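You operate a simulated robot arm through the tools that you are given. There is no shell and no other tool. Be economical: measure what you need, move in short steps, check, and stop when the job is done.

You are at the controls of a simulated robot arm. One attempt, no reset.

JOB
Clamp the ochre block, press its gold leaf down and burnish it bright.
Fine: stop up to it, black knob at TIGHT; white pad first, then the polishing stone; both go back. Set down upright: polishing stone with green knob.

The check looks at the end state, three seconds after you hand in, the way a careful person would. Anything else that was tipped, shoved, dropped, spilled or broken makes it a failure.

ROBOT AND FRAMES
A 7-joint arm with a two-finger parallel gripper, fixed in place. Base frame: the origin is at the foot of the arm, x ahead of it, y to its left, z up; the work surface is at about z = 0. Units: m, degrees, N and s.
With the tool pointing down near the work surface it reaches from about 0.22 to 0.58 m from the base axis. Its first joint turns from -66.0 to 66.0 degrees. Payload 2.5 kg.
The tool frame sits at the grasp point between the pads (the TCP): z along the fingers, y along the line on which they close. The tips reach 0.023 m beyond it. Largest opening 0.094 m; finger width 0.038, thickness 0.01; the body of the gripper, 0.054 by 0.096 m, starts 0.039 m behind the TCP.
Orientation is that of the tool frame in the base frame, as a unit quaternion [w, x, y, z]. With the fingers straight down and closing along the base's y, the tool's x points along the base's -x, its y along +y and its z along -z.

CONTROLS
- The arm moves only by the tool drive_tool. Its arguments are lists of equal length, an entry for each row: "offset": the shift along the base's x, y, z in mm, a list of three; "angular": the turn, a rotation vector about the base's x, y, z in degrees, a list of three; "fingers": the gripper command, from -1 (shut) to 1 (fully open), values between in proportion. In form: {"offset": [[x, y, z], ...], "angular": [[rx, ry, rz], ...], "fingers": [fingers, ...]}. A call has 1 to 10 rows; each row shifts and turns the commanded pose from where the row before left it. Rows are played at 5 a second. More than 0.05 m and 8.6 degrees between two rows, or a gripper value outside its range, and nothing of the call is played. Where a pose cannot be reached the arm comes as near as it can. A force on the tool above 40 N (or 10 N above the force at the start of the call, whichever is more), or a blocked arm, ends the call early, and 0.2 s more pass. Each finger travels about 0.108 m/s and halts on what it meets, pressing with about 30 N; the grip force reading is that of the motor and also rises with nothing between the fingers. The clock runs only during rows and for 0.2 s after the last one: add rows that do not move to give the fingers time. It gives the time, the measured TCP pose, the force on the tool (base axes), the opening and the grip force at its end, in the units of the frame above (readings bear some noise), with the torque about the TCP (base axes, N m) and any sound that the robot's microphone picked up, and new pictures: "views" is both (left out), scene, wrist or none.
- Cameras (640 x 400 px; columns grow to the right, rows downward): "scene" is fixed at [0.1018, -0.3939, 0.5536]; the picture's right is [0.93, -0.36, 0.00], its down [-0.18, -0.48, -0.86] and it looks along [0.31, 0.80, -0.51] (base axes); focal length 347 px, centre (320, 200). "wrist" rides on the gripper at [0.086, 0.016, -0.075] in the tool frame; the picture's right is [-0.18, 0.98, 0.00], its down [-0.58, -0.11, -0.81] and it looks along [-0.79, -0.15, 0.59] (tool axes); focal length 243 px, centre (320, 200). There is no depth. A picture from a camera that has moved, and an enlarged one, comes with that camera's place and axes in the base frame and with its lens.
- inspect(camera, box): a new picture of the part [left, top, right, bottom] of that camera's present view, enlarged. It takes no simulated time.
- hand_in(): hands the job in; it is judged then, once.

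Work in short steps. Places have to be worked out from the pictures, the camera data and where the tool is seen: move nearer, look again, correct. Check each grasp and each placing, and mend what went wrong. You have 120 turns and 200 pictures in all, those below and enlarged ones among them. Open the gripper and draw the arm clear of the work before you hand the job in, unless the task says otherwise; then end with one line.

The tools are called after ">>>" as name(argument=value, ...) on one line, values as JSON. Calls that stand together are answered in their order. drive_tool: Moves the arm, as the interface text tells. Its arguments: {"type":"object","properties":{"offset":{"type":"array"},"angular":{"type":"array"},"fingers":{"type":"array"},"views":{"type":"string","enum":["both","scene","wrist","none"]}},"required":["offset","angular","fingers"]} The other tools are called the same way: inspect (camera, box) takes an enlarged picture of a part of a camera's view; hand_in () hands the job in.

At the start:

```text
time_s: 0.0
ee_pos: [0.3073, 0.1251, 0.3344]
tool_rot: [0.0, 0.0, 1.0, 0.0]
contact_force: [0.1, -0.3, -0.5]
torque: [-0.01, -0.02, 0.0]
opening: 0.0943
grasp_force: 0.0
```

scene: 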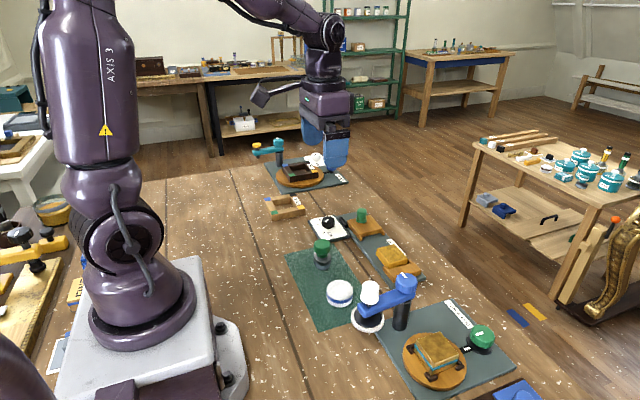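
wrist: 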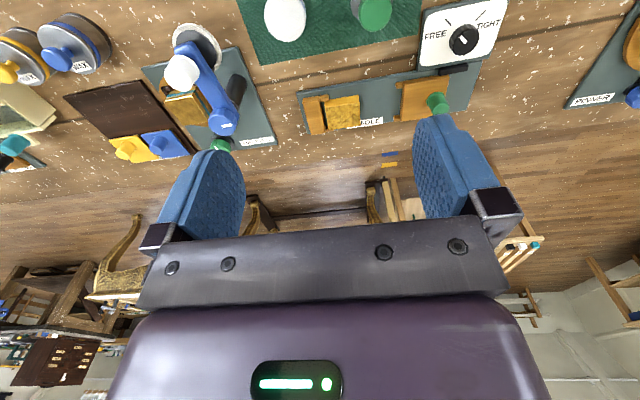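

I start by enlarging the scene to identify the block, stop, knob, pad and stone.

>>> inspect(camera="scene", box=[250, 180, 450, 305])

>>> inspect(camera="scene", box=[310, 260, 540, 400])

>>> inspect(camera="wrist", box=[230, 0, 520, 180])

>>> inspect(camera="wrist", box=[0, 0, 290, 180])

```text
3.20 times, centred on (350, 242) of scene
camera zoom: at [0.1018, -0.3939, 0.5536], right [0.93, -0.36, 0.0], down [-0.18, -0.48, -0.86], along [0.31, 0.8, -0.51], focal length 1111 px, centre (224, 64)
```

zoom: 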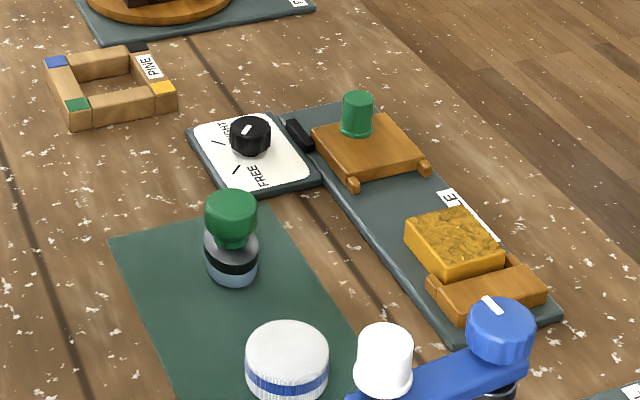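

```text
2.78 times, centred on (425, 330) of scene
camera zoom: at [0.1018, -0.3939, 0.5536], right [0.93, -0.36, 0.0], down [-0.18, -0.48, -0.86], along [0.31, 0.8, -0.51], focal length 966 px, centre (28, -162)
```

zoom: 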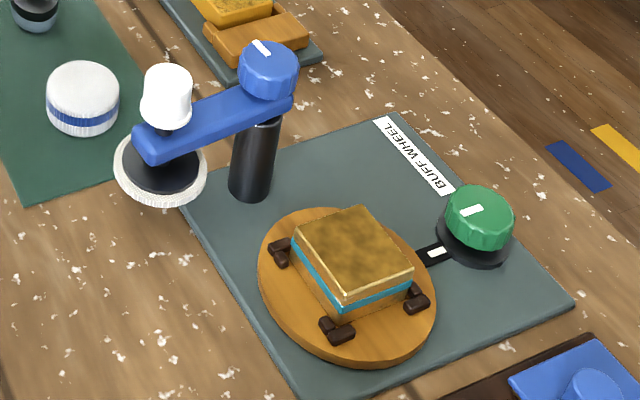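

```text
2.21 times, centred on (375, 90) of wrist
camera zoom: at [0.2208, 0.1417, 0.4063], right [0.18, 0.98, 0.0], down [0.58, -0.11, 0.81], along [0.79, -0.15, -0.59], focal length 535 px, centre (199, 443)
```

zoom: 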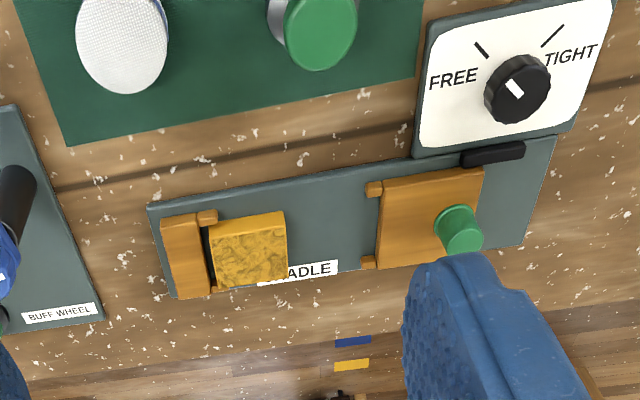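

```text
2.21 times, centred on (145, 90) of wrist
camera zoom: at [0.2208, 0.1417, 0.4063], right [0.18, 0.98, 0.0], down [0.58, -0.11, 0.81], along [0.79, -0.15, -0.59], focal length 535 px, centre (706, 443)
```

zoom: 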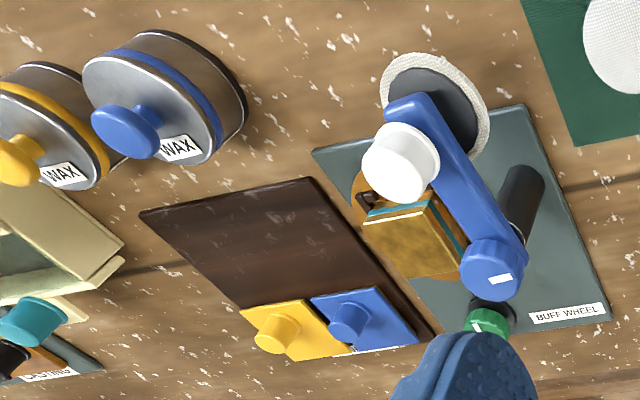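

Estimates: black knob ≈(0.395,0.31), stone ≈(0.332,0.186), pad ≈(0.327,0.076), ochre block ≈(0.477,0.13), stop's knob ≈(0.477,0.283). I'll move nearer to the cradle to measure it.

>>> drive_tool(offset=[[35, 20, -25], [35, 20, -25], [35, 20, -25], [20, 20, -25], [0, 0, 0]], angular=[[0, 0, 0], [0, 0, 0], [0, 0, 0], [0, 0, 0], [0, 0, 0]], fingers=[1, 1, 1, 1, 1])

```text
time_s: 1.2
ee_pos: [0.4326, 0.2056, 0.2322]
tool_rot: [0.0, 0.0, 1.0, 0.0]
contact_force: [0.3, 0.5, -0.6]
torque: [-0.02, 0.02, 0.04]
opening: 0.0942
grasp_force: 0.1
camera wrist: at [0.3468, 0.2227, 0.3061], right [0.18, 0.98, 0.0], down [0.58, -0.11, 0.81], along [0.79, -0.15, -0.59], focal length 243 px, centre (320, 200)
```

scene: 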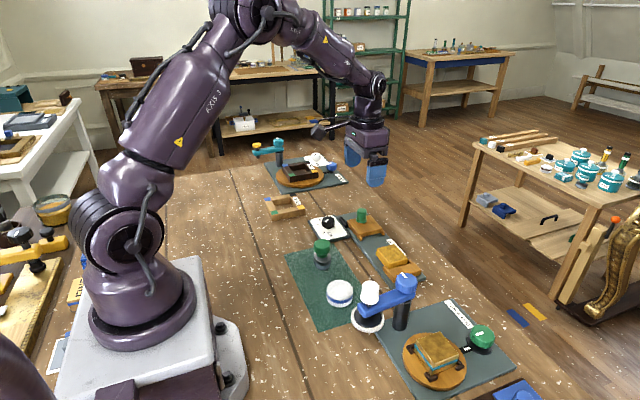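
wrist: 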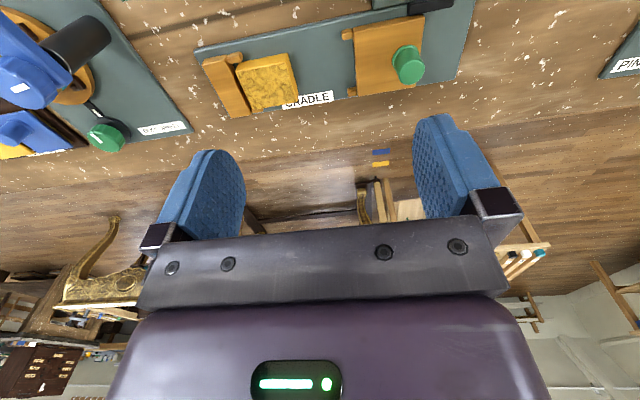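

>>> inspect(camera="wrist", box=[190, 0, 480, 130])

>>> inspect(camera="scene", box=[330, 200, 430, 285])

```text
2.21 times, centred on (335, 65) of wrist
camera zoom: at [0.3468, 0.2227, 0.3061], right [0.18, 0.98, 0.0], down [0.58, -0.11, 0.81], along [0.79, -0.15, -0.59], focal length 535 px, centre (287, 498)
```

zoom: 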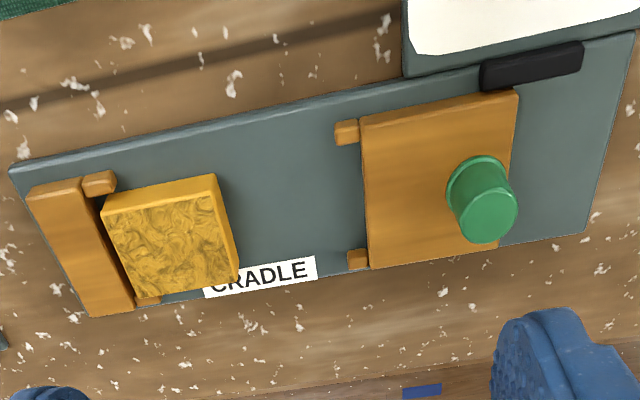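

```text
4.71 times, centred on (380, 242) of scene
camera zoom: at [0.1018, -0.3939, 0.5536], right [0.93, -0.36, 0.0], down [-0.18, -0.48, -0.86], along [0.31, 0.8, -0.51], focal length 1634 px, centre (38, 0)
```

zoom: 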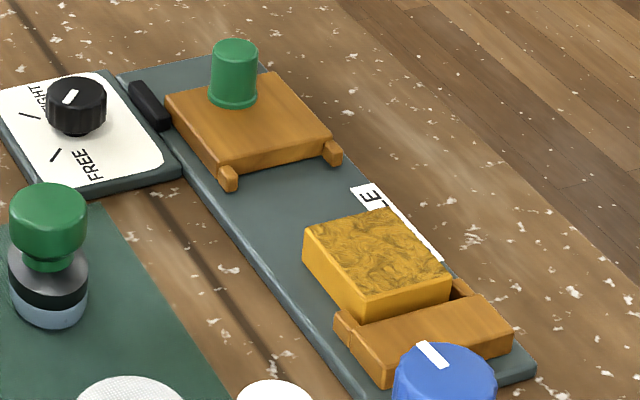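

The cradle lies along y (x 0.44–0.528). The block is at x 0.462–0.510, y 0.104–0.164, with its top at about z 0.026. The stop's knob is at (0.483,0.291), z 0.025–0.06. I go above the knob.

>>> drive_tool(offset=[[25, 40, -20], [25, 45, -30], [0, 0, -40], [0, 0, -40], [0, 0, 0]], angular=[[0, 0, 0], [0, 0, 0], [0, 0, 0], [0, 0, 0], [0, 0, 0]], fingers=[1, 1, 0.6, 0.4, 0.4])

```text
refused: row 1 steps farther than a row can; nothing moved
```

The steps were too long, so I split them.

>>> drive_tool(offset=[[17, 28, -20], [17, 28, -20], [16, 29, -20], [0, 0, -35], [0, 0, -30], [0, 0, 0]], angular=[[0, 0, 0], [0, 0, 0], [0, 0, 0], [0, 0, 0], [0, 0, 0], [0, 0, 0]], fingers=[1, 1, 0.6, 0.4, 0.4, 0.4])

```text
time_s: 2.6
ee_pos: [0.4816, 0.2895, 0.1067]
tool_rot: [-0.001, 0.0, 1.0, -0.001]
contact_force: [0.2, -0.2, 0.8]
torque: [0.02, 0.0, -0.03]
opening: 0.0659
grasp_force: 0.0
camera wrist: at [0.3956, 0.3064, 0.1814], right [0.18, 0.98, 0.0], down [0.58, -0.11, 0.81], along [0.79, -0.15, -0.59], focal length 243 px, centre (320, 200)
```

scene: 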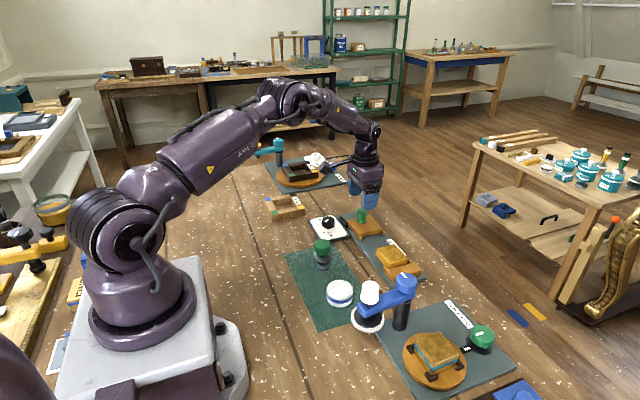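
wrist: 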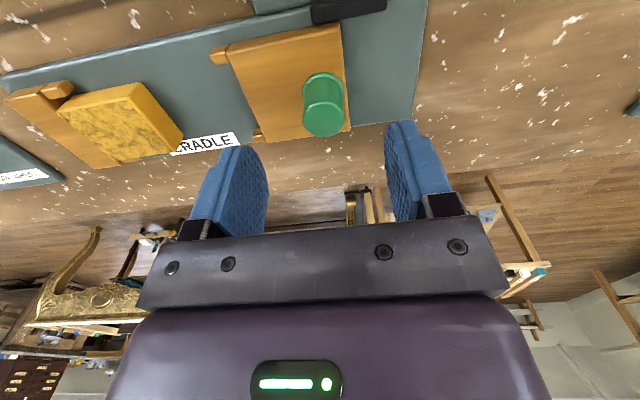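

The knob sits at (0.481,0.2925), well aligned. I descend and close on it.

>>> drive_tool(offset=[[0, 2, -27], [0, 0, -25], [0, 0, 0], [0, 0, 0], [0, 0, 0]], angular=[[0, 0, 0], [0, 0, 0], [0, 0, 0], [0, 0, 0], [0, 0, 0]], fingers=[0.4, 0.4, 0, -1, -1])

```text
time_s: 3.8
ee_pos: [0.4828, 0.2912, 0.0555]
tool_rot: [0.0, 0.001, 1.0, 0.0]
contact_force: [-0.6, -4.2, 0.7]
torque: [0.44, 0.08, 0.03]
opening: 0.0251
grasp_force: 44.2
camera wrist: at [0.3959, 0.3083, 0.1296], right [0.19, 0.98, 0.0], down [0.58, -0.11, 0.81], along [0.79, -0.15, -0.59], focal length 243 px, centre (320, 200)
```

scene: 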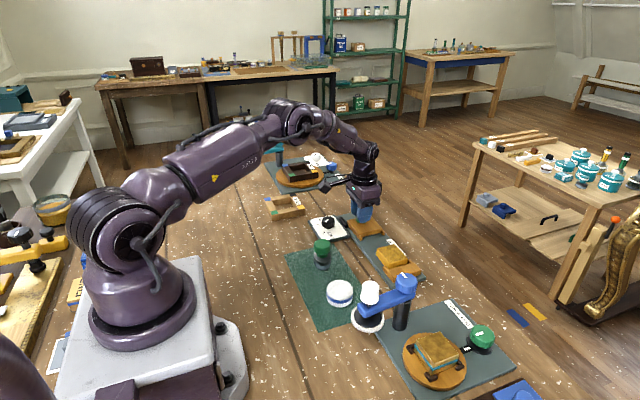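
wrist: 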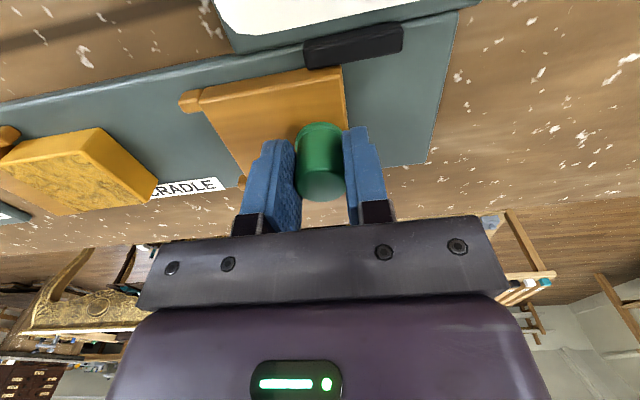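

The knob is gripped (25 mm). I slide the stop toward −y.

>>> drive_tool(offset=[[0, -12, 0], [0, -12, 0], [0, -12, 0], [0, -12, 0], [0, -12, 0]], angular=[[0, 0, 0], [0, 0, 0], [0, 0, 0], [0, 0, 0], [0, 0, 0]], fingers=[-1, -1, -1, -1, -1])

```text
time_s: 5.0
ee_pos: [0.4832, 0.2322, 0.0553]
tool_rot: [0.0, 0.001, 1.0, 0.001]
contact_force: [1.4, 1.1, 0.3]
torque: [-0.37, 0.2, 0.06]
opening: 0.0252
grasp_force: 45.5
camera wrist: at [0.3958, 0.2483, 0.1297], right [0.19, 0.98, 0.0], down [0.58, -0.11, 0.81], along [0.79, -0.15, -0.59], focal length 243 px, centre (320, 200)
```

scene: 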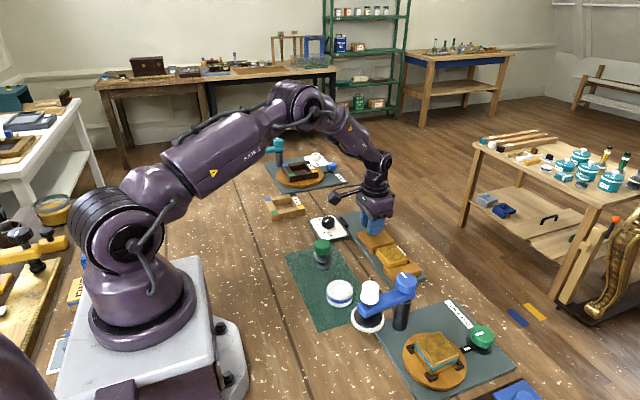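
wrist: 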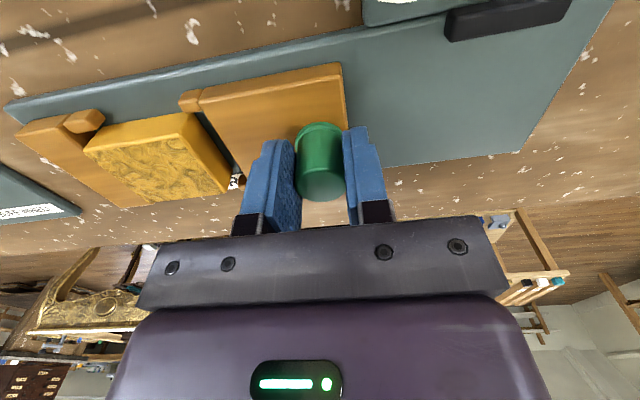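

The stop slides freely and the remaining gap is about 15–20 mm. I continue in small steps until it meets the block.

>>> drive_tool(offset=[[0, -4, 0], [0, -4, 0], [0, -3, 0], [0, -3, 0], [0, 0, 0]], angular=[[0, 0, 0], [0, 0, 0], [0, 0, 0], [0, 0, 0], [0, 0, 0]], fingers=[-1, -1, -1, -1, -1], views="wrist")

```text
time_s: 6.2
ee_pos: [0.4823, 0.2177, 0.0554]
tool_rot: [0.0, 0.0, 1.0, 0.001]
contact_force: [-6.2, 0.5, 9.0]
torque: [-0.36, -0.25, 0.04]
opening: 0.0253
grasp_force: 45.0
camera wrist: at [0.3957, 0.2345, 0.1296], right [0.18, 0.98, 0.0], down [0.58, -0.11, 0.81], along [0.79, -0.15, -0.59], focal length 243 px, centre (320, 200)
```

wrist: 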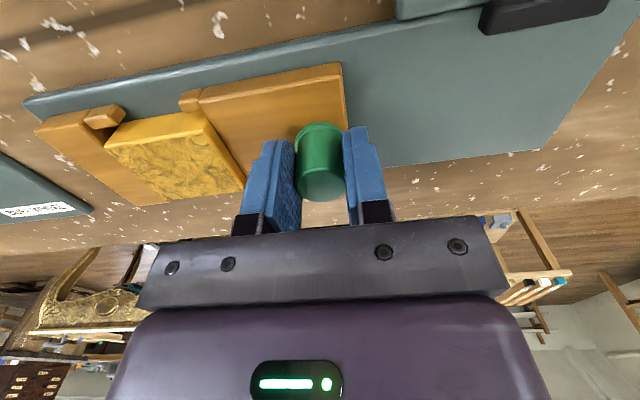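

>>> drive_tool(offset=[[0, -2, 0], [0, -2, 0], [0, -2, 0], [0, 0, 0]], angular=[[0, 0, 0], [0, 0, 0], [0, 0, 0], [0, 0, 0]], fingers=[-1, -1, -1, -1], views="none")

>>> inspect(camera="wrist", box=[20, 40, 360, 220])

```text
time_s: 7.2
ee_pos: [0.483, 0.2117, 0.0556]
tool_rot: [0.0, 0.001, 1.0, 0.0]
contact_force: [-10.9, -1.4, 13.3]
torque: [0.24, -0.51, 0.15]
opening: 0.0249
grasp_force: 45.1
```

```text
1.88 times, centred on (190, 130) of wrist
camera zoom: at [0.3958, 0.2284, 0.1296], right [0.19, 0.98, 0.0], down [0.58, -0.11, 0.81], along [0.79, -0.15, -0.59], focal length 457 px, centre (565, 332)
```

zoom: 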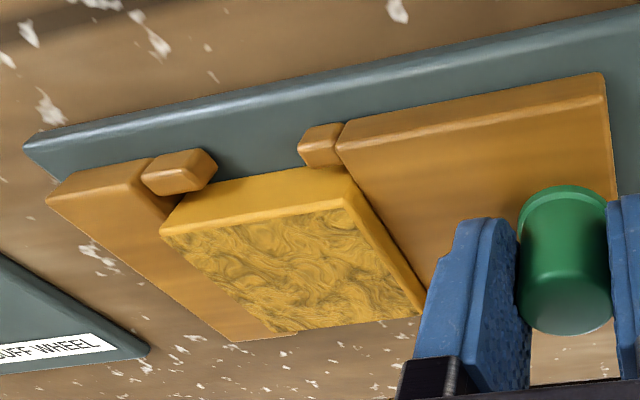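

The stop is nearly or just touching and the y force is still small. I continue in 2 mm steps until the force shows it is seated.

>>> drive_tool(offset=[[0, -2, 0], [0, -2, 0], [0, 0, 0]], angular=[[0, 0, 0], [0, 0, 0], [0, 0, 0]], fingers=[-1, -1, -1], views="none")

>>> inspect(camera="wrist", box=[20, 40, 360, 220])

```text
time_s: 8.0
ee_pos: [0.4839, 0.2107, 0.0552]
tool_rot: [0.001, 0.0, 1.0, 0.002]
contact_force: [0.5, 19.6, 3.7]
torque: [-0.28, 0.15, -0.06]
opening: 0.0254
grasp_force: 45.1
```

```text
1.88 times, centred on (190, 130) of wrist
camera zoom: at [0.3957, 0.2267, 0.1295], right [0.18, 0.98, 0.01], down [0.58, -0.11, 0.81], along [0.79, -0.14, -0.59], focal length 457 px, centre (565, 332)
```

zoom: 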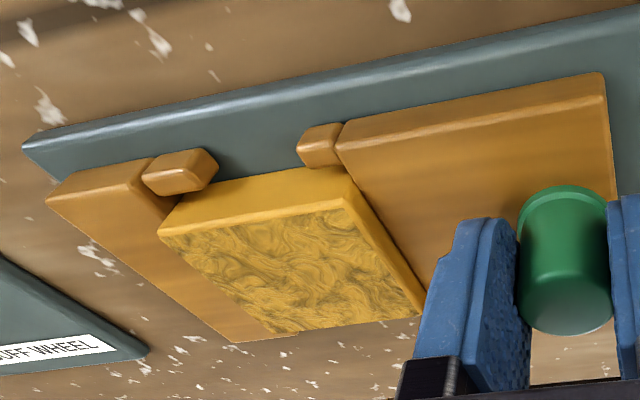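

A 20 N resistance shows the block is seated at both ends. I relax the commanded offset, open and lift.

>>> drive_tool(offset=[[0, 2.5, 0], [0, 0, 0], [0, 0, 0], [0, 0, 30], [0, 0, 40], [-20, 0, 30], [0, 0, 0]], angular=[[0, 0, 0], [0, 0, 0], [0, 0, 0], [0, 0, 0], [0, 0, 0], [0, 0, 0], [0, 0, 0]], fingers=[-1, 0.1, 0.1, 0.1, 0.1, 0.1, 0.1])

>>> inspect(camera="scene", box=[310, 200, 430, 290])

>>> inspect(camera="wrist", box=[200, 0, 640, 140])

```text
time_s: 9.6
ee_pos: [0.4632, 0.2109, 0.1561]
tool_rot: [0.0, 0.0, 1.0, 0.0]
contact_force: [-0.4, 0.3, 0.3]
torque: [0.01, -0.02, -0.01]
opening: 0.0516
grasp_force: 0.0
camera wrist: at [0.3761, 0.2277, 0.2293], right [0.18, 0.98, 0.0], down [0.58, -0.11, 0.81], along [0.79, -0.15, -0.59], focal length 243 px, centre (320, 200)
```

scene: 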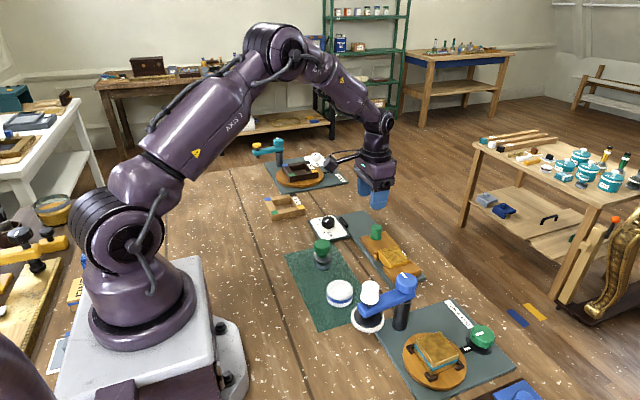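
wrist: 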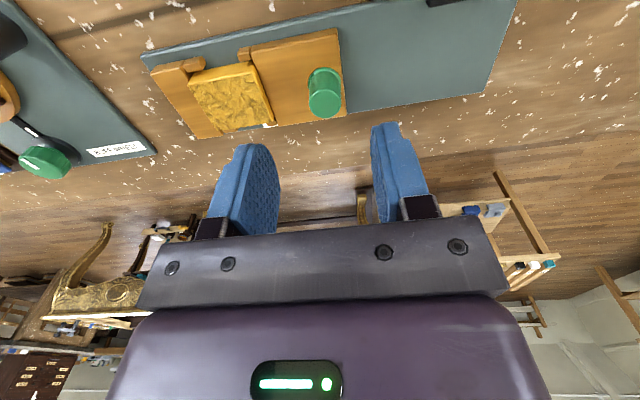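

```text
4.44 times, centred on (370, 245) of scene
camera zoom: at [0.1018, -0.3939, 0.5536], right [0.93, -0.36, 0.0], down [-0.18, -0.48, -0.86], along [0.31, 0.8, -0.51], focal length 1543 px, centre (98, 0)
```

zoom: 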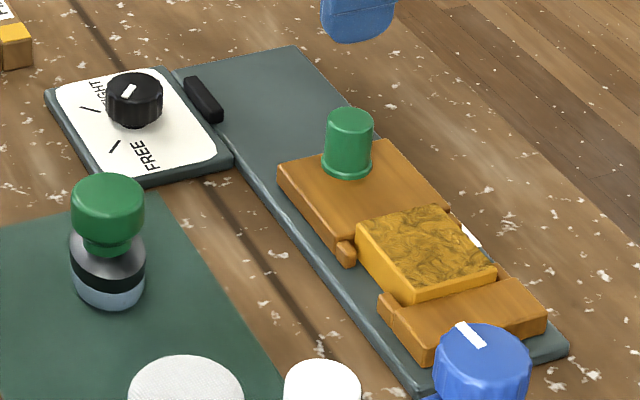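

```text
1.45 times, centred on (420, 70) of wrist
camera zoom: at [0.3761, 0.2277, 0.2293], right [0.18, 0.98, 0.0], down [0.58, -0.11, 0.81], along [0.79, -0.15, -0.59], focal length 353 px, centre (174, 389)
```

zoom: 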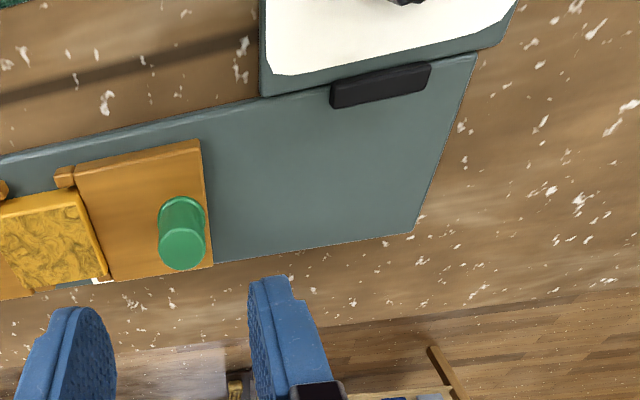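

The clamp looks right. Now I move over the black knob, whose pointer currently appears at FREE, for a close look at the ticks.

>>> drive_tool(offset=[[-23, 33, 0], [-23, 33, 0], [-22, 34, 0], [0, 0, 0]], angular=[[0, 0, 0], [0, 0, 0], [0, 0, 0], [0, 0, 0]], fingers=[0.3, 0.3, 0.3, 0.3], views="none")

>>> inspect(camera="wrist", box=[200, 0, 460, 160])

```text
time_s: 10.6
ee_pos: [0.3942, 0.3098, 0.1558]
tool_rot: [0.001, 0.001, 1.0, 0.0]
contact_force: [1.2, -0.1, -1.1]
torque: [0.03, 0.0, 0.0]
opening: 0.0614
grasp_force: 0.1
```

```text
2.46 times, centred on (330, 80) of wrist
camera zoom: at [0.3074, 0.3269, 0.2293], right [0.19, 0.98, 0.0], down [0.58, -0.11, 0.81], along [0.79, -0.15, -0.59], focal length 597 px, centre (295, 495)
```

zoom: 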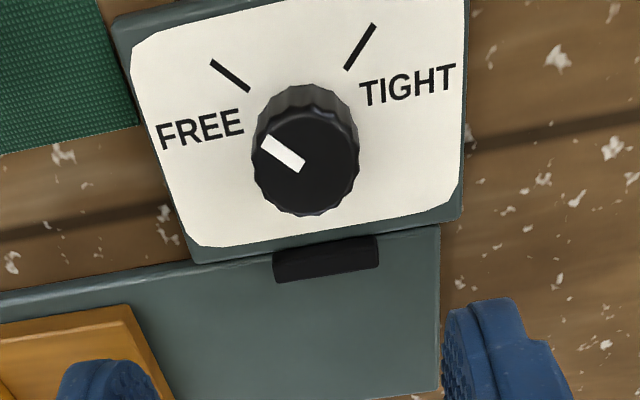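

The pointer is at FREE (~224°) and the TIGHT tick is at ~138°, so it needs about 90° clockwise seen from above. The knob centre is (0.396,0.3137), top z ≈0.036, Ø≈36 mm. I pre-rotate the tool +45° and descend.

>>> drive_tool(offset=[[2, 4, 0], [0, 0, -10], [0, 0, -10], [0, 0, -10], [0, 0, -10], [0, 0, -20], [0, 0, 0]], angular=[[0, 0, 7.5], [0, 0, 7.5], [0, 0, 7.5], [0, 0, 7.5], [0, 0, 7.5], [0, 0, 7.5], [0, 0, 0]], fingers=[0.3, 0.3, 0.3, 0.3, 0.3, 0.3, 0.3], views="wrist")

```text
time_s: 12.2
ee_pos: [0.3964, 0.3149, 0.096]
tool_rot: [0.0, -0.384, 0.923, 0.0]
contact_force: [0.0, -0.2, 0.4]
torque: [0.0, 0.0, 0.01]
opening: 0.0608
grasp_force: 0.0
camera wrist: at [0.3234, 0.2654, 0.1687], right [-0.57, 0.82, 0.0], down [0.49, 0.33, 0.81], along [0.67, 0.46, -0.59], focal length 243 px, centre (320, 200)
```

wrist: 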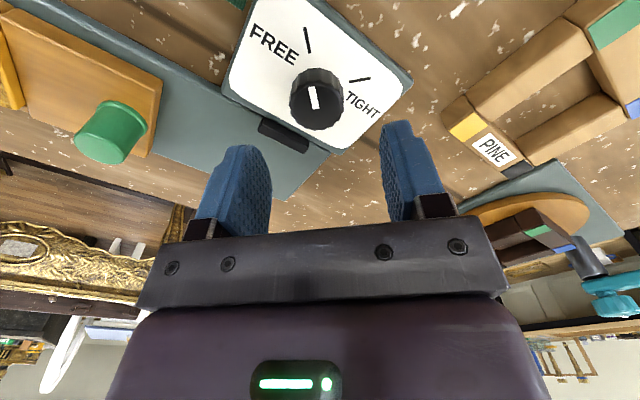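

The knob is centred under the tool. I descend and grip it.

>>> drive_tool(offset=[[0, -1, -28], [0, 0, -26], [0, 0, 0], [0, 0, 0], [0, 0, 0]], angular=[[0, 0, 0], [0, 0, 0], [0, 0, 0], [0, 0, 0], [0, 0, 0]], fingers=[0.3, 0.3, 0, -1, -1], views="wrist")

```text
time_s: 13.4
ee_pos: [0.3968, 0.3128, 0.041]
tool_rot: [0.0, -0.382, 0.924, -0.001]
contact_force: [9.6, -3.0, -5.2]
torque: [0.17, 0.27, -0.01]
opening: 0.034
grasp_force: 45.0
camera wrist: at [0.3237, 0.2635, 0.1149], right [-0.56, 0.83, 0.0], down [0.49, 0.33, 0.81], along [0.67, 0.45, -0.59], focal length 243 px, centre (320, 200)
```

wrist: 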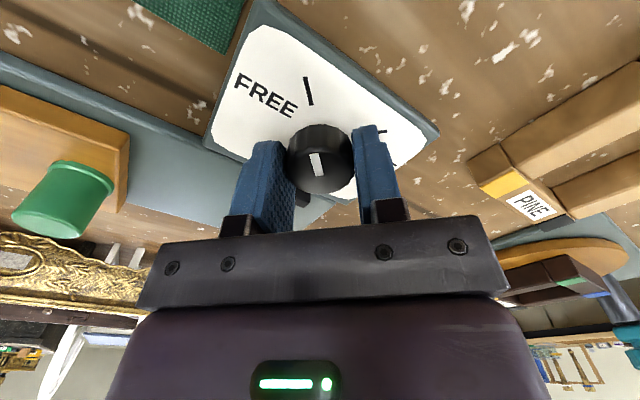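

Gripped at 34 mm. I turn clockwise 85°.

>>> drive_tool(offset=[[0.5, 0, 0], [0, 0, 0], [0, 0, 0], [0, 0, 0], [0, 0, 0], [0, 0, 0], [0, 0, 0], [0, 0, 0], [0, 0, 0], [0, 0, 0]], angular=[[0, 0, -8.5], [0, 0, -8.5], [0, 0, -8.5], [0, 0, -8.5], [0, 0, -8.5], [0, 0, -8.5], [0, 0, -8.5], [0, 0, -8.5], [0, 0, -8.5], [0, 0, -8.5]], fingers=[-1, -1, -1, -1, -1, -1, -1, -1, -1, -1], views="wrist")

```text
time_s: 15.6
ee_pos: [0.3966, 0.3127, 0.0419]
tool_rot: [-0.001, 0.345, 0.939, 0.0]
contact_force: [-8.7, -16.5, 7.2]
torque: [0.78, 0.18, -0.07]
opening: 0.0338
grasp_force: 45.2
camera wrist: at [0.3412, 0.382, 0.1151], right [0.78, 0.63, 0.0], down [0.37, -0.46, 0.81], along [0.51, -0.63, -0.59], focal length 243 px, centre (320, 200)
```

wrist: 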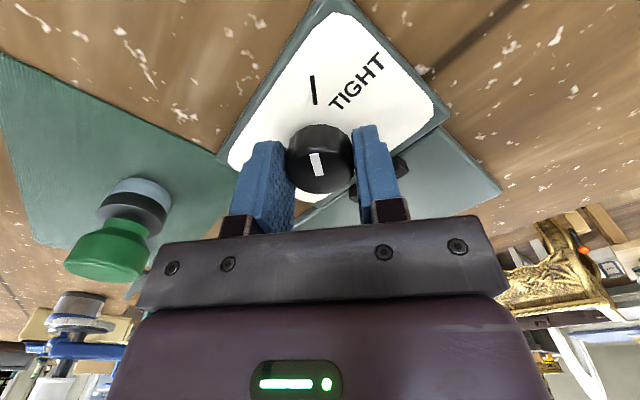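

The pointer is almost at TIGHT. I turn 4° more, open, lift and look.

>>> drive_tool(offset=[[0, 0, 0], [0, 0, 0], [0, 0, 0], [0, 0, 0], [0, 0, 35], [0, 0, 35]], angular=[[0, 0, -4], [0, 0, 0], [0, 0, 0], [0, 0, 0], [0, 0, 0], [0, 0, 0]], fingers=[-1, -1, 0.3, 0.3, 0.3, 0.3], views="none")

>>> inspect(camera="wrist", box=[200, 0, 460, 160])

>>> inspect(camera="scene", box=[280, 190, 440, 300])

```text
time_s: 17.0
ee_pos: [0.3967, 0.3122, 0.1119]
tool_rot: [0.0, 0.374, 0.927, -0.002]
contact_force: [-0.4, 1.1, -0.1]
torque: [0.01, -0.01, 0.02]
opening: 0.0612
grasp_force: 0.1
```

```text
2.46 times, centred on (330, 80) of wrist
camera zoom: at [0.3449, 0.3847, 0.1854], right [0.82, 0.58, 0.0], down [0.34, -0.48, 0.81], along [0.47, -0.66, -0.59], focal length 597 px, centre (295, 495)
```

zoom: 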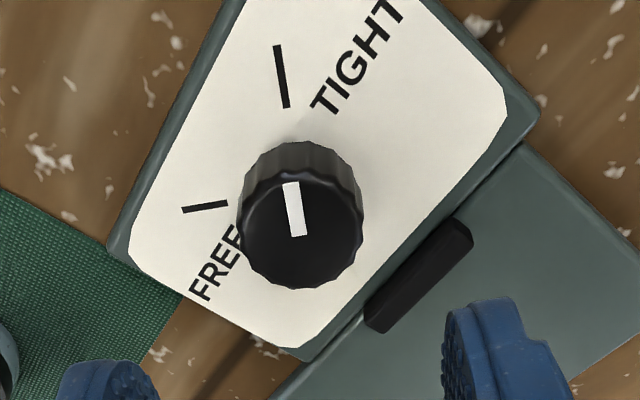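

```text
3.64 times, centred on (360, 245) of scene
camera zoom: at [0.1018, -0.3939, 0.5536], right [0.93, -0.36, 0.0], down [-0.18, -0.48, -0.86], along [0.31, 0.8, -0.51], focal length 1262 px, centre (174, 36)
```

zoom: 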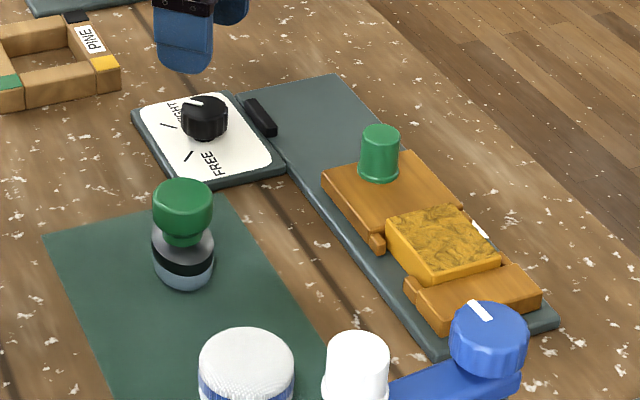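

The black knob is at TIGHT. Next is the white pad. I keep the −45° yaw, which clears the buff wheel, and move above it.

>>> drive_tool(offset=[[0, -20, 30], [-14, -43, 10], [-14, -43, 0], [-14, -43, 0], [-14, -43, 0], [-14, -44, 0], [0, 0, 0]], angular=[[0, 0, 0], [0, 0, 0], [0, 0, 0], [0, 0, 0], [0, 0, 0], [0, 0, 0], [0, 0, 0]], fingers=[0.8, 0.8, 0.8, 0.8, 0.8, 0.8, 0.8], views="wrist")

>>> inspect(camera="wrist", box=[200, 0, 500, 160])

```text
time_s: 18.6
ee_pos: [0.3266, 0.0769, 0.1524]
tool_rot: [0.0, 0.375, 0.927, -0.001]
contact_force: [-0.8, -0.3, -0.5]
torque: [0.02, 0.02, 0.02]
opening: 0.0846
grasp_force: 0.2
camera wrist: at [0.2753, 0.1496, 0.2265], right [0.82, 0.58, 0.0], down [0.34, -0.48, 0.81], along [0.47, -0.66, -0.59], focal length 243 px, centre (320, 200)
```

wrist: 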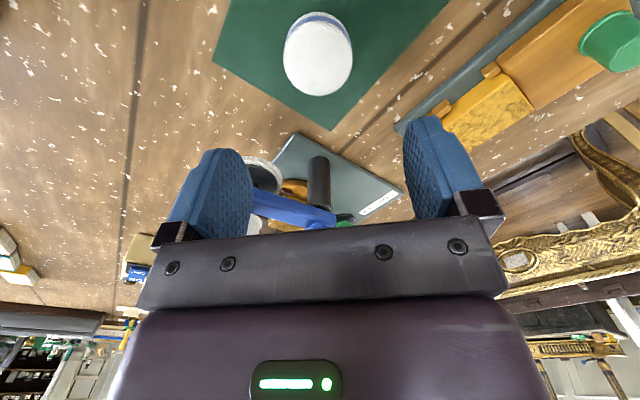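

```text
2.13 times, centred on (350, 80) of wrist
camera zoom: at [0.2753, 0.1496, 0.2265], right [0.82, 0.58, 0.0], down [0.34, -0.48, 0.81], along [0.47, -0.66, -0.59], focal length 518 px, centre (256, 456)
```

zoom: 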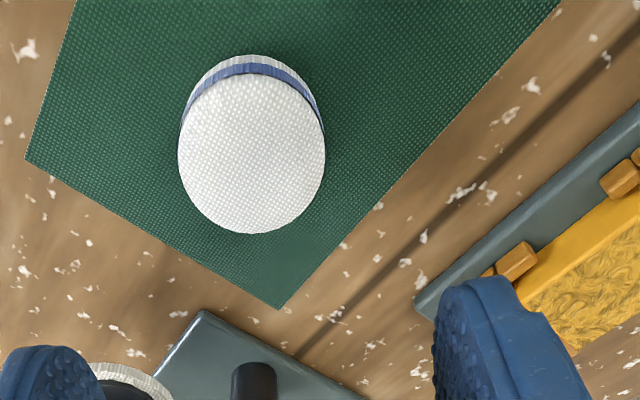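

The pad centre is ≈(0.326,0.077), Ø52 mm, top z ≈0.026. I descend so the tips end at z ≈0.011 and grip it.

>>> drive_tool(offset=[[0, 0, -40], [0, 0, -40], [0, 0, -25], [0, 0, -13], [0, 0, 0], [0, 0, 0], [0, 0, 0]], angular=[[0, 0, 0], [0, 0, 0], [0, 0, 0], [0, 0, 0], [0, 0, 0], [0, 0, 0], [0, 0, 0]], fingers=[0.8, 0.8, 0.8, 0.8, 0.2, -1, -1])

>>> inspect(camera="scene", box=[290, 240, 430, 340])

```text
time_s: 20.2
ee_pos: [0.3272, 0.078, 0.0334]
tool_rot: [-0.001, 0.375, 0.927, 0.0]
contact_force: [-0.5, 0.4, -0.4]
torque: [0.0, 0.03, 0.0]
opening: 0.0524
grasp_force: 29.8
camera wrist: at [0.276, 0.15, 0.1078], right [0.82, 0.58, 0.0], down [0.34, -0.48, 0.81], along [0.47, -0.66, -0.59], focal length 243 px, centre (320, 200)
```

scene: 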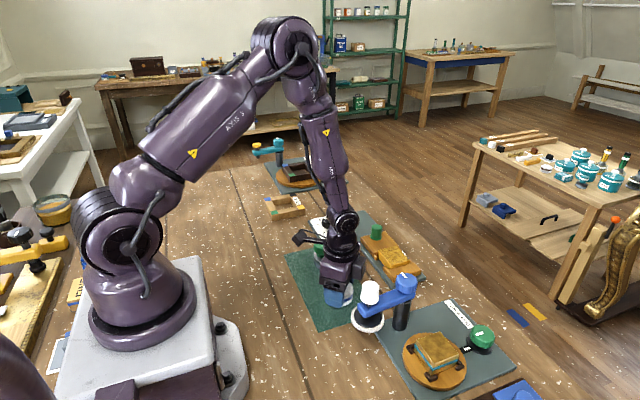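
wrist: 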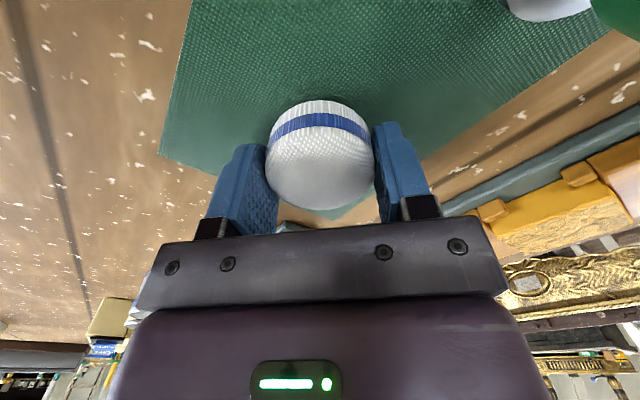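

```text
4.00 times, centred on (360, 290) of scene
camera zoom: at [0.1018, -0.3939, 0.5536], right [0.93, -0.36, 0.0], down [-0.18, -0.48, -0.86], along [0.31, 0.8, -0.51], focal length 1389 px, centre (160, -160)
```

zoom: 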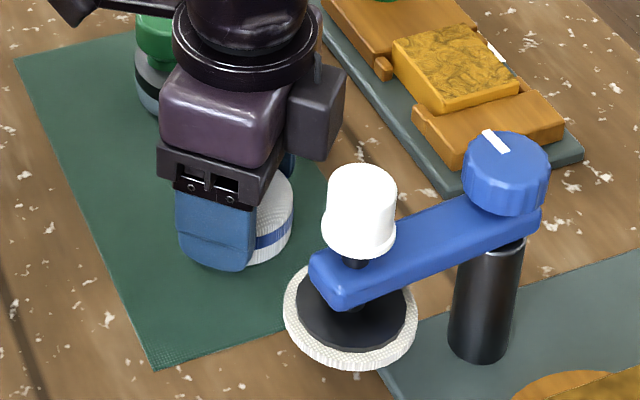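

The pad is held (52 mm). I lift it and carry it above the block (centre ≈(0.486,0.128)).

>>> drive_tool(offset=[[0, 0, 20], [0, 10, 40], [30, 20, 26], [40, 15, 0], [45, 5, 0], [44, 0, 0], [0, 0, 0]], angular=[[0, 0, 0], [0, 0, 0], [0, 0, 0], [0, 0, 0], [0, 0, 0], [0, 0, 0], [0, 0, 0]], fingers=[-1, -1, -1, -1, -1, -1, -1])

>>> inspect(camera="wrist", box=[200, 0, 500, 160])

>>> inspect(camera="scene", box=[320, 180, 460, 290])

```text
time_s: 21.8
ee_pos: [0.4863, 0.1259, 0.1201]
tool_rot: [0.0, 0.376, 0.927, -0.001]
contact_force: [0.7, 0.3, -0.5]
torque: [0.03, -0.01, 0.01]
opening: 0.0523
grasp_force: 29.9
camera wrist: at [0.4351, 0.1993, 0.1931], right [0.82, 0.58, 0.0], down [0.34, -0.48, 0.81], along [0.47, -0.66, -0.59], focal length 243 px, centre (320, 200)
```

scene: 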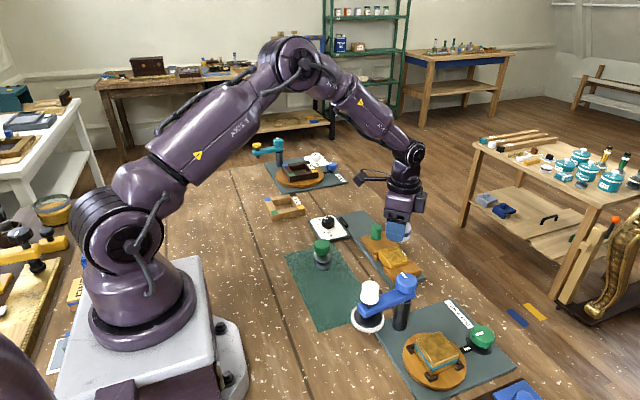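
wrist: 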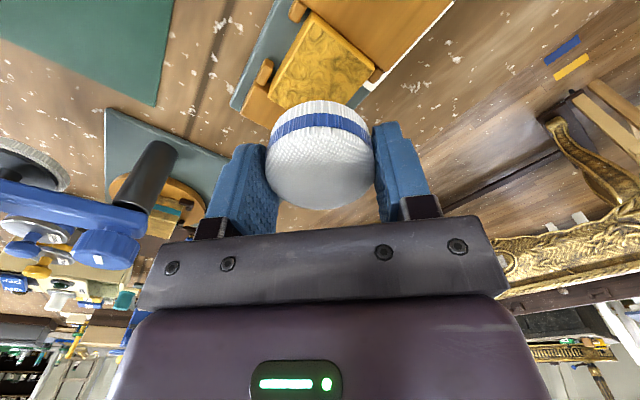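

```text
2.13 times, centred on (350, 80) of wrist
camera zoom: at [0.4351, 0.1993, 0.1931], right [0.82, 0.58, 0.0], down [0.34, -0.48, 0.81], along [0.47, -0.66, -0.59], focal length 518 px, centre (256, 456)
```

zoom: 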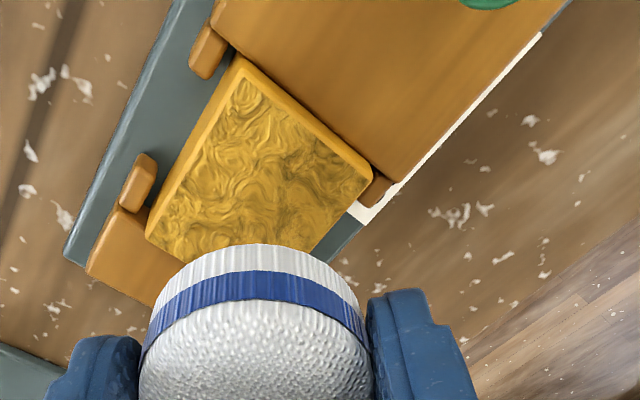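

```text
3.64 times, centred on (390, 235) of scene
camera zoom: at [0.1018, -0.3939, 0.5536], right [0.93, -0.36, 0.0], down [-0.18, -0.48, -0.86], along [0.31, 0.8, -0.51], focal length 1262 px, centre (66, 73)
```

zoom: 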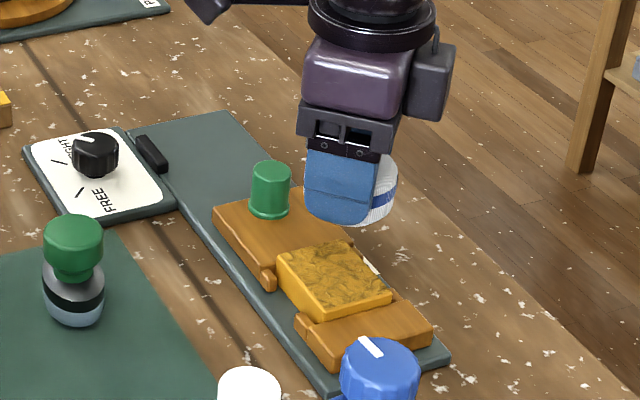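

The block centre is confirmed at (0.4865,0.127). I lower the pad toward contact (expected at TCP z ≈0.058).

>>> drive_tool(offset=[[0, 1, -25], [0, 0, -20], [0, 0, -8], [0, 0, -4], [0, 0, -2], [0, 0, 0]], angular=[[0, 0, 0], [0, 0, 0], [0, 0, 0], [0, 0, 0], [0, 0, 0], [0, 0, 0]], fingers=[-1, -1, -1, -1, -1, -1], views="wrist")

```text
time_s: 23.0
ee_pos: [0.4875, 0.1282, 0.0667]
tool_rot: [0.001, 0.375, 0.927, 0.001]
contact_force: [-1.5, -0.7, 7.1]
torque: [-0.04, 0.14, 0.0]
opening: 0.0525
grasp_force: 30.0
stopped in row 5: the force on the tool passed its limit at 43 N (the readings are from after the stop); the commanded pose is now the measured one
camera wrist: at [0.4363, 0.2005, 0.1394], right [0.82, 0.58, 0.0], down [0.34, -0.48, 0.81], along [0.47, -0.66, -0.59], focal length 243 px, centre (320, 200)
```

wrist: 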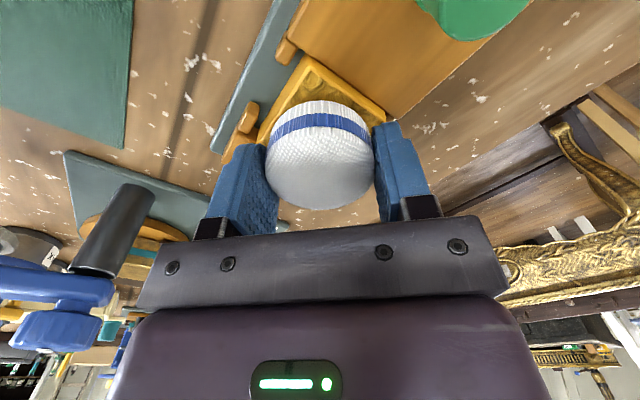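

Contact came at z ≈0.066, so the block top is a bit higher than I thought (≈0.035, centre ≈(0.484,0.130)). Residual force is 7 N. I press gently in half-millimetre steps and hold.

>>> drive_tool(offset=[[0, 0, -0.5], [0, 0, -0.5], [0, 0, 0], [0, 0, 0]], angular=[[0, 0, 0], [0, 0, 0], [0, 0, 0], [0, 0, 0]], fingers=[-1, -1, -1, -1], views="none")

>>> inspect(camera="wrist", box=[200, 40, 440, 220])

```text
time_s: 24.0
ee_pos: [0.4884, 0.1282, 0.0656]
tool_rot: [0.002, 0.376, 0.927, 0.002]
contact_force: [-1.6, -1.3, 21.5]
torque: [-0.14, 0.18, 0.02]
opening: 0.0527
grasp_force: 30.4
```

```text
2.22 times, centred on (320, 130) of wrist
camera zoom: at [0.4367, 0.2007, 0.1388], right [0.82, 0.58, 0.01], down [0.34, -0.48, 0.81], along [0.47, -0.66, -0.59], focal length 539 px, centre (320, 356)
```

zoom: 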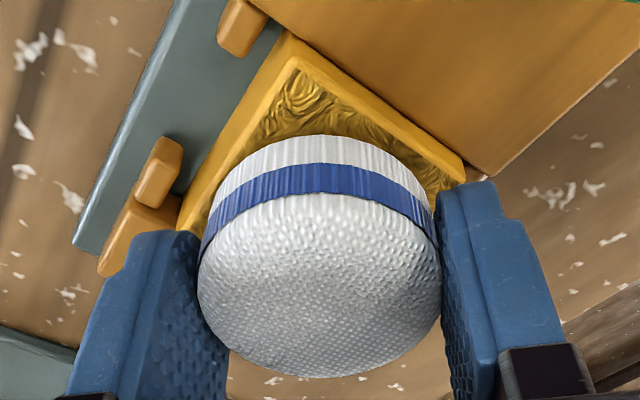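

That press held 21 N. Now I dab the four quadrants, lifting 5 mm in between.

>>> drive_tool(offset=[[0, 0, 5], [-13, 15, 0], [0, 0, -4], [0, 0, -1], [0, 0, 0], [0, 0, 5], [19, 0, 0], [0, 0, -4], [0, 0, -1], [0, 0, 0]], angular=[[0, 0, 0], [0, 0, 0], [0, 0, 0], [0, 0, 0], [0, 0, 0], [0, 0, 0], [0, 0, 0], [0, 0, 0], [0, 0, 0], [0, 0, 0]], fingers=[-1, -1, -1, -1, -1, -1, -1, -1, -1, -1], views="none")

>>> inspect(camera="wrist", box=[200, 40, 440, 220])

```text
time_s: 26.2
ee_pos: [0.4932, 0.1433, 0.065]
tool_rot: [0.001, 0.374, 0.927, 0.002]
contact_force: [-5.2, -0.9, 17.0]
torque: [-0.22, 0.26, -0.02]
opening: 0.0525
grasp_force: 29.8
```

```text
2.22 times, centred on (320, 130) of wrist
camera zoom: at [0.4421, 0.2159, 0.1389], right [0.82, 0.58, 0.0], down [0.34, -0.48, 0.81], along [0.47, -0.66, -0.59], focal length 539 px, centre (320, 356)
```

zoom: 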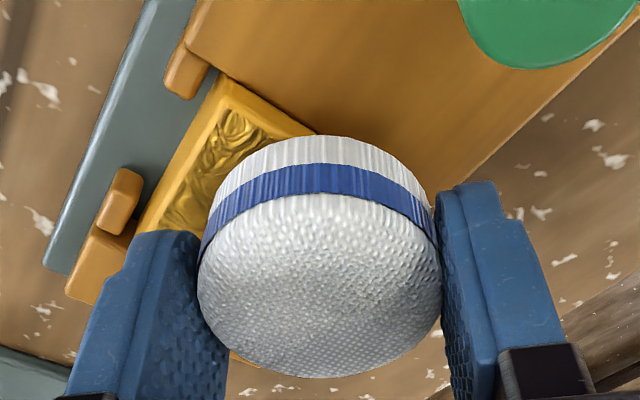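

Good, 17 N here. I do the two quadrants on the −y side, then lift and look at the leaf.

>>> drive_tool(offset=[[0, 0, 5], [0, -27, 0], [0, 0, -4], [0, 0, -1], [0, 0, 0], [0, 0, 5], [-19, 0, 0], [0, 0, -4], [0, 0, -1], [0, 0, 0]], angular=[[0, 0, 0], [0, 0, 0], [0, 0, 0], [0, 0, 0], [0, 0, 0], [0, 0, 0], [0, 0, 0], [0, 0, 0], [0, 0, 0], [0, 0, 0]], fingers=[-1, -1, -1, -1, -1, -1, -1, -1, -1, -1], views="none")

>>> drive_tool(offset=[[0, 0, 10], [0, 0, 40], [0, 0, 0]], angular=[[0, 0, 0], [0, 0, 0], [0, 0, 0]], fingers=[-1, -1, -1], views="none")

>>> inspect(camera="wrist", box=[200, 0, 440, 180])

>>> inspect(camera="scene", box=[350, 220, 450, 290])

```text
time_s: 28.4
ee_pos: [0.4751, 0.1168, 0.0653]
tool_rot: [0.001, 0.374, 0.927, 0.002]
contact_force: [-4.7, 0.0, 21.3]
torque: [-0.02, 0.27, 0.03]
opening: 0.0523
grasp_force: 30.1
```

```text
time_s: 29.2
ee_pos: [0.4745, 0.1175, 0.1137]
tool_rot: [0.001, 0.375, 0.927, 0.0]
contact_force: [0.6, -0.4, -0.3]
torque: [0.02, 0.02, 0.0]
opening: 0.0526
grasp_force: 30.0
```

```text
2.22 times, centred on (320, 90) of wrist
camera zoom: at [0.4234, 0.1898, 0.1881], right [0.82, 0.58, 0.0], down [0.34, -0.48, 0.81], along [0.47, -0.66, -0.59], focal length 539 px, centre (320, 444)
```

zoom: 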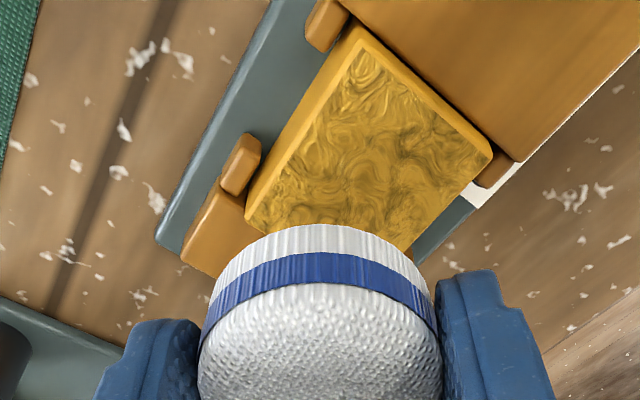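

```text
5.71 times, centred on (400, 255) of scene
camera zoom: at [0.1018, -0.3939, 0.5536], right [0.93, -0.36, 0.0], down [-0.18, -0.48, -0.86], along [0.31, 0.8, -0.51], focal length 1984 px, centre (-137, -114)
```

zoom: 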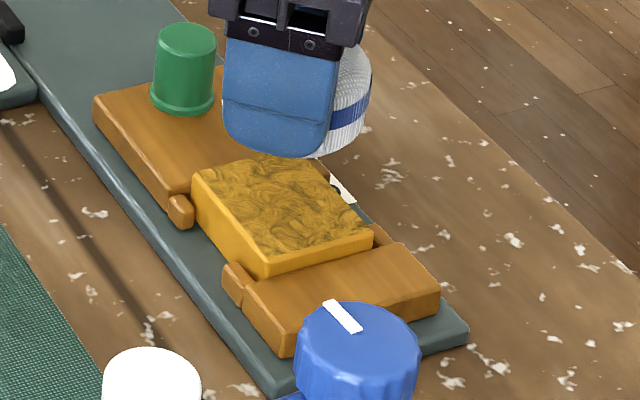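

The leaf may have changed only a little. I compare with the same crops as before the pressing.

>>> inspect(camera="scene", box=[310, 200, 430, 290])

>>> inspect(camera="wrist", box=[280, 0, 400, 100])

```text
4.44 times, centred on (370, 245) of scene
camera zoom: at [0.1018, -0.3939, 0.5536], right [0.93, -0.36, 0.0], down [-0.18, -0.48, -0.86], along [0.31, 0.8, -0.51], focal length 1543 px, centre (98, 0)
```

zoom: 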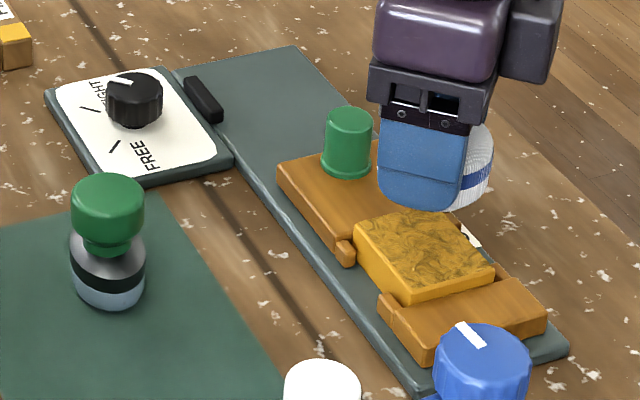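

```text
4.00 times, centred on (340, 50) of wrist
camera zoom: at [0.4234, 0.1898, 0.1881], right [0.82, 0.58, 0.0], down [0.34, -0.48, 0.81], along [0.47, -0.66, -0.59], focal length 970 px, centre (240, 800)
```

zoom: 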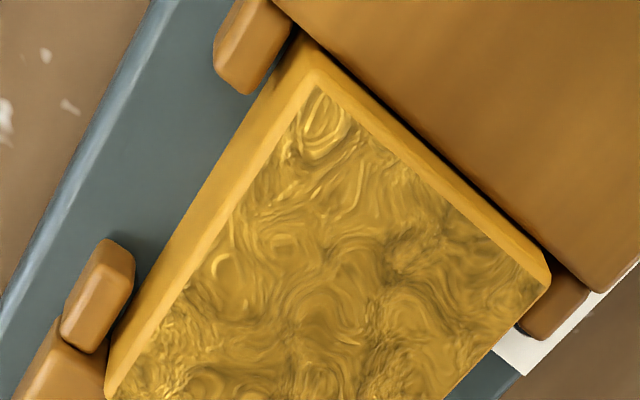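

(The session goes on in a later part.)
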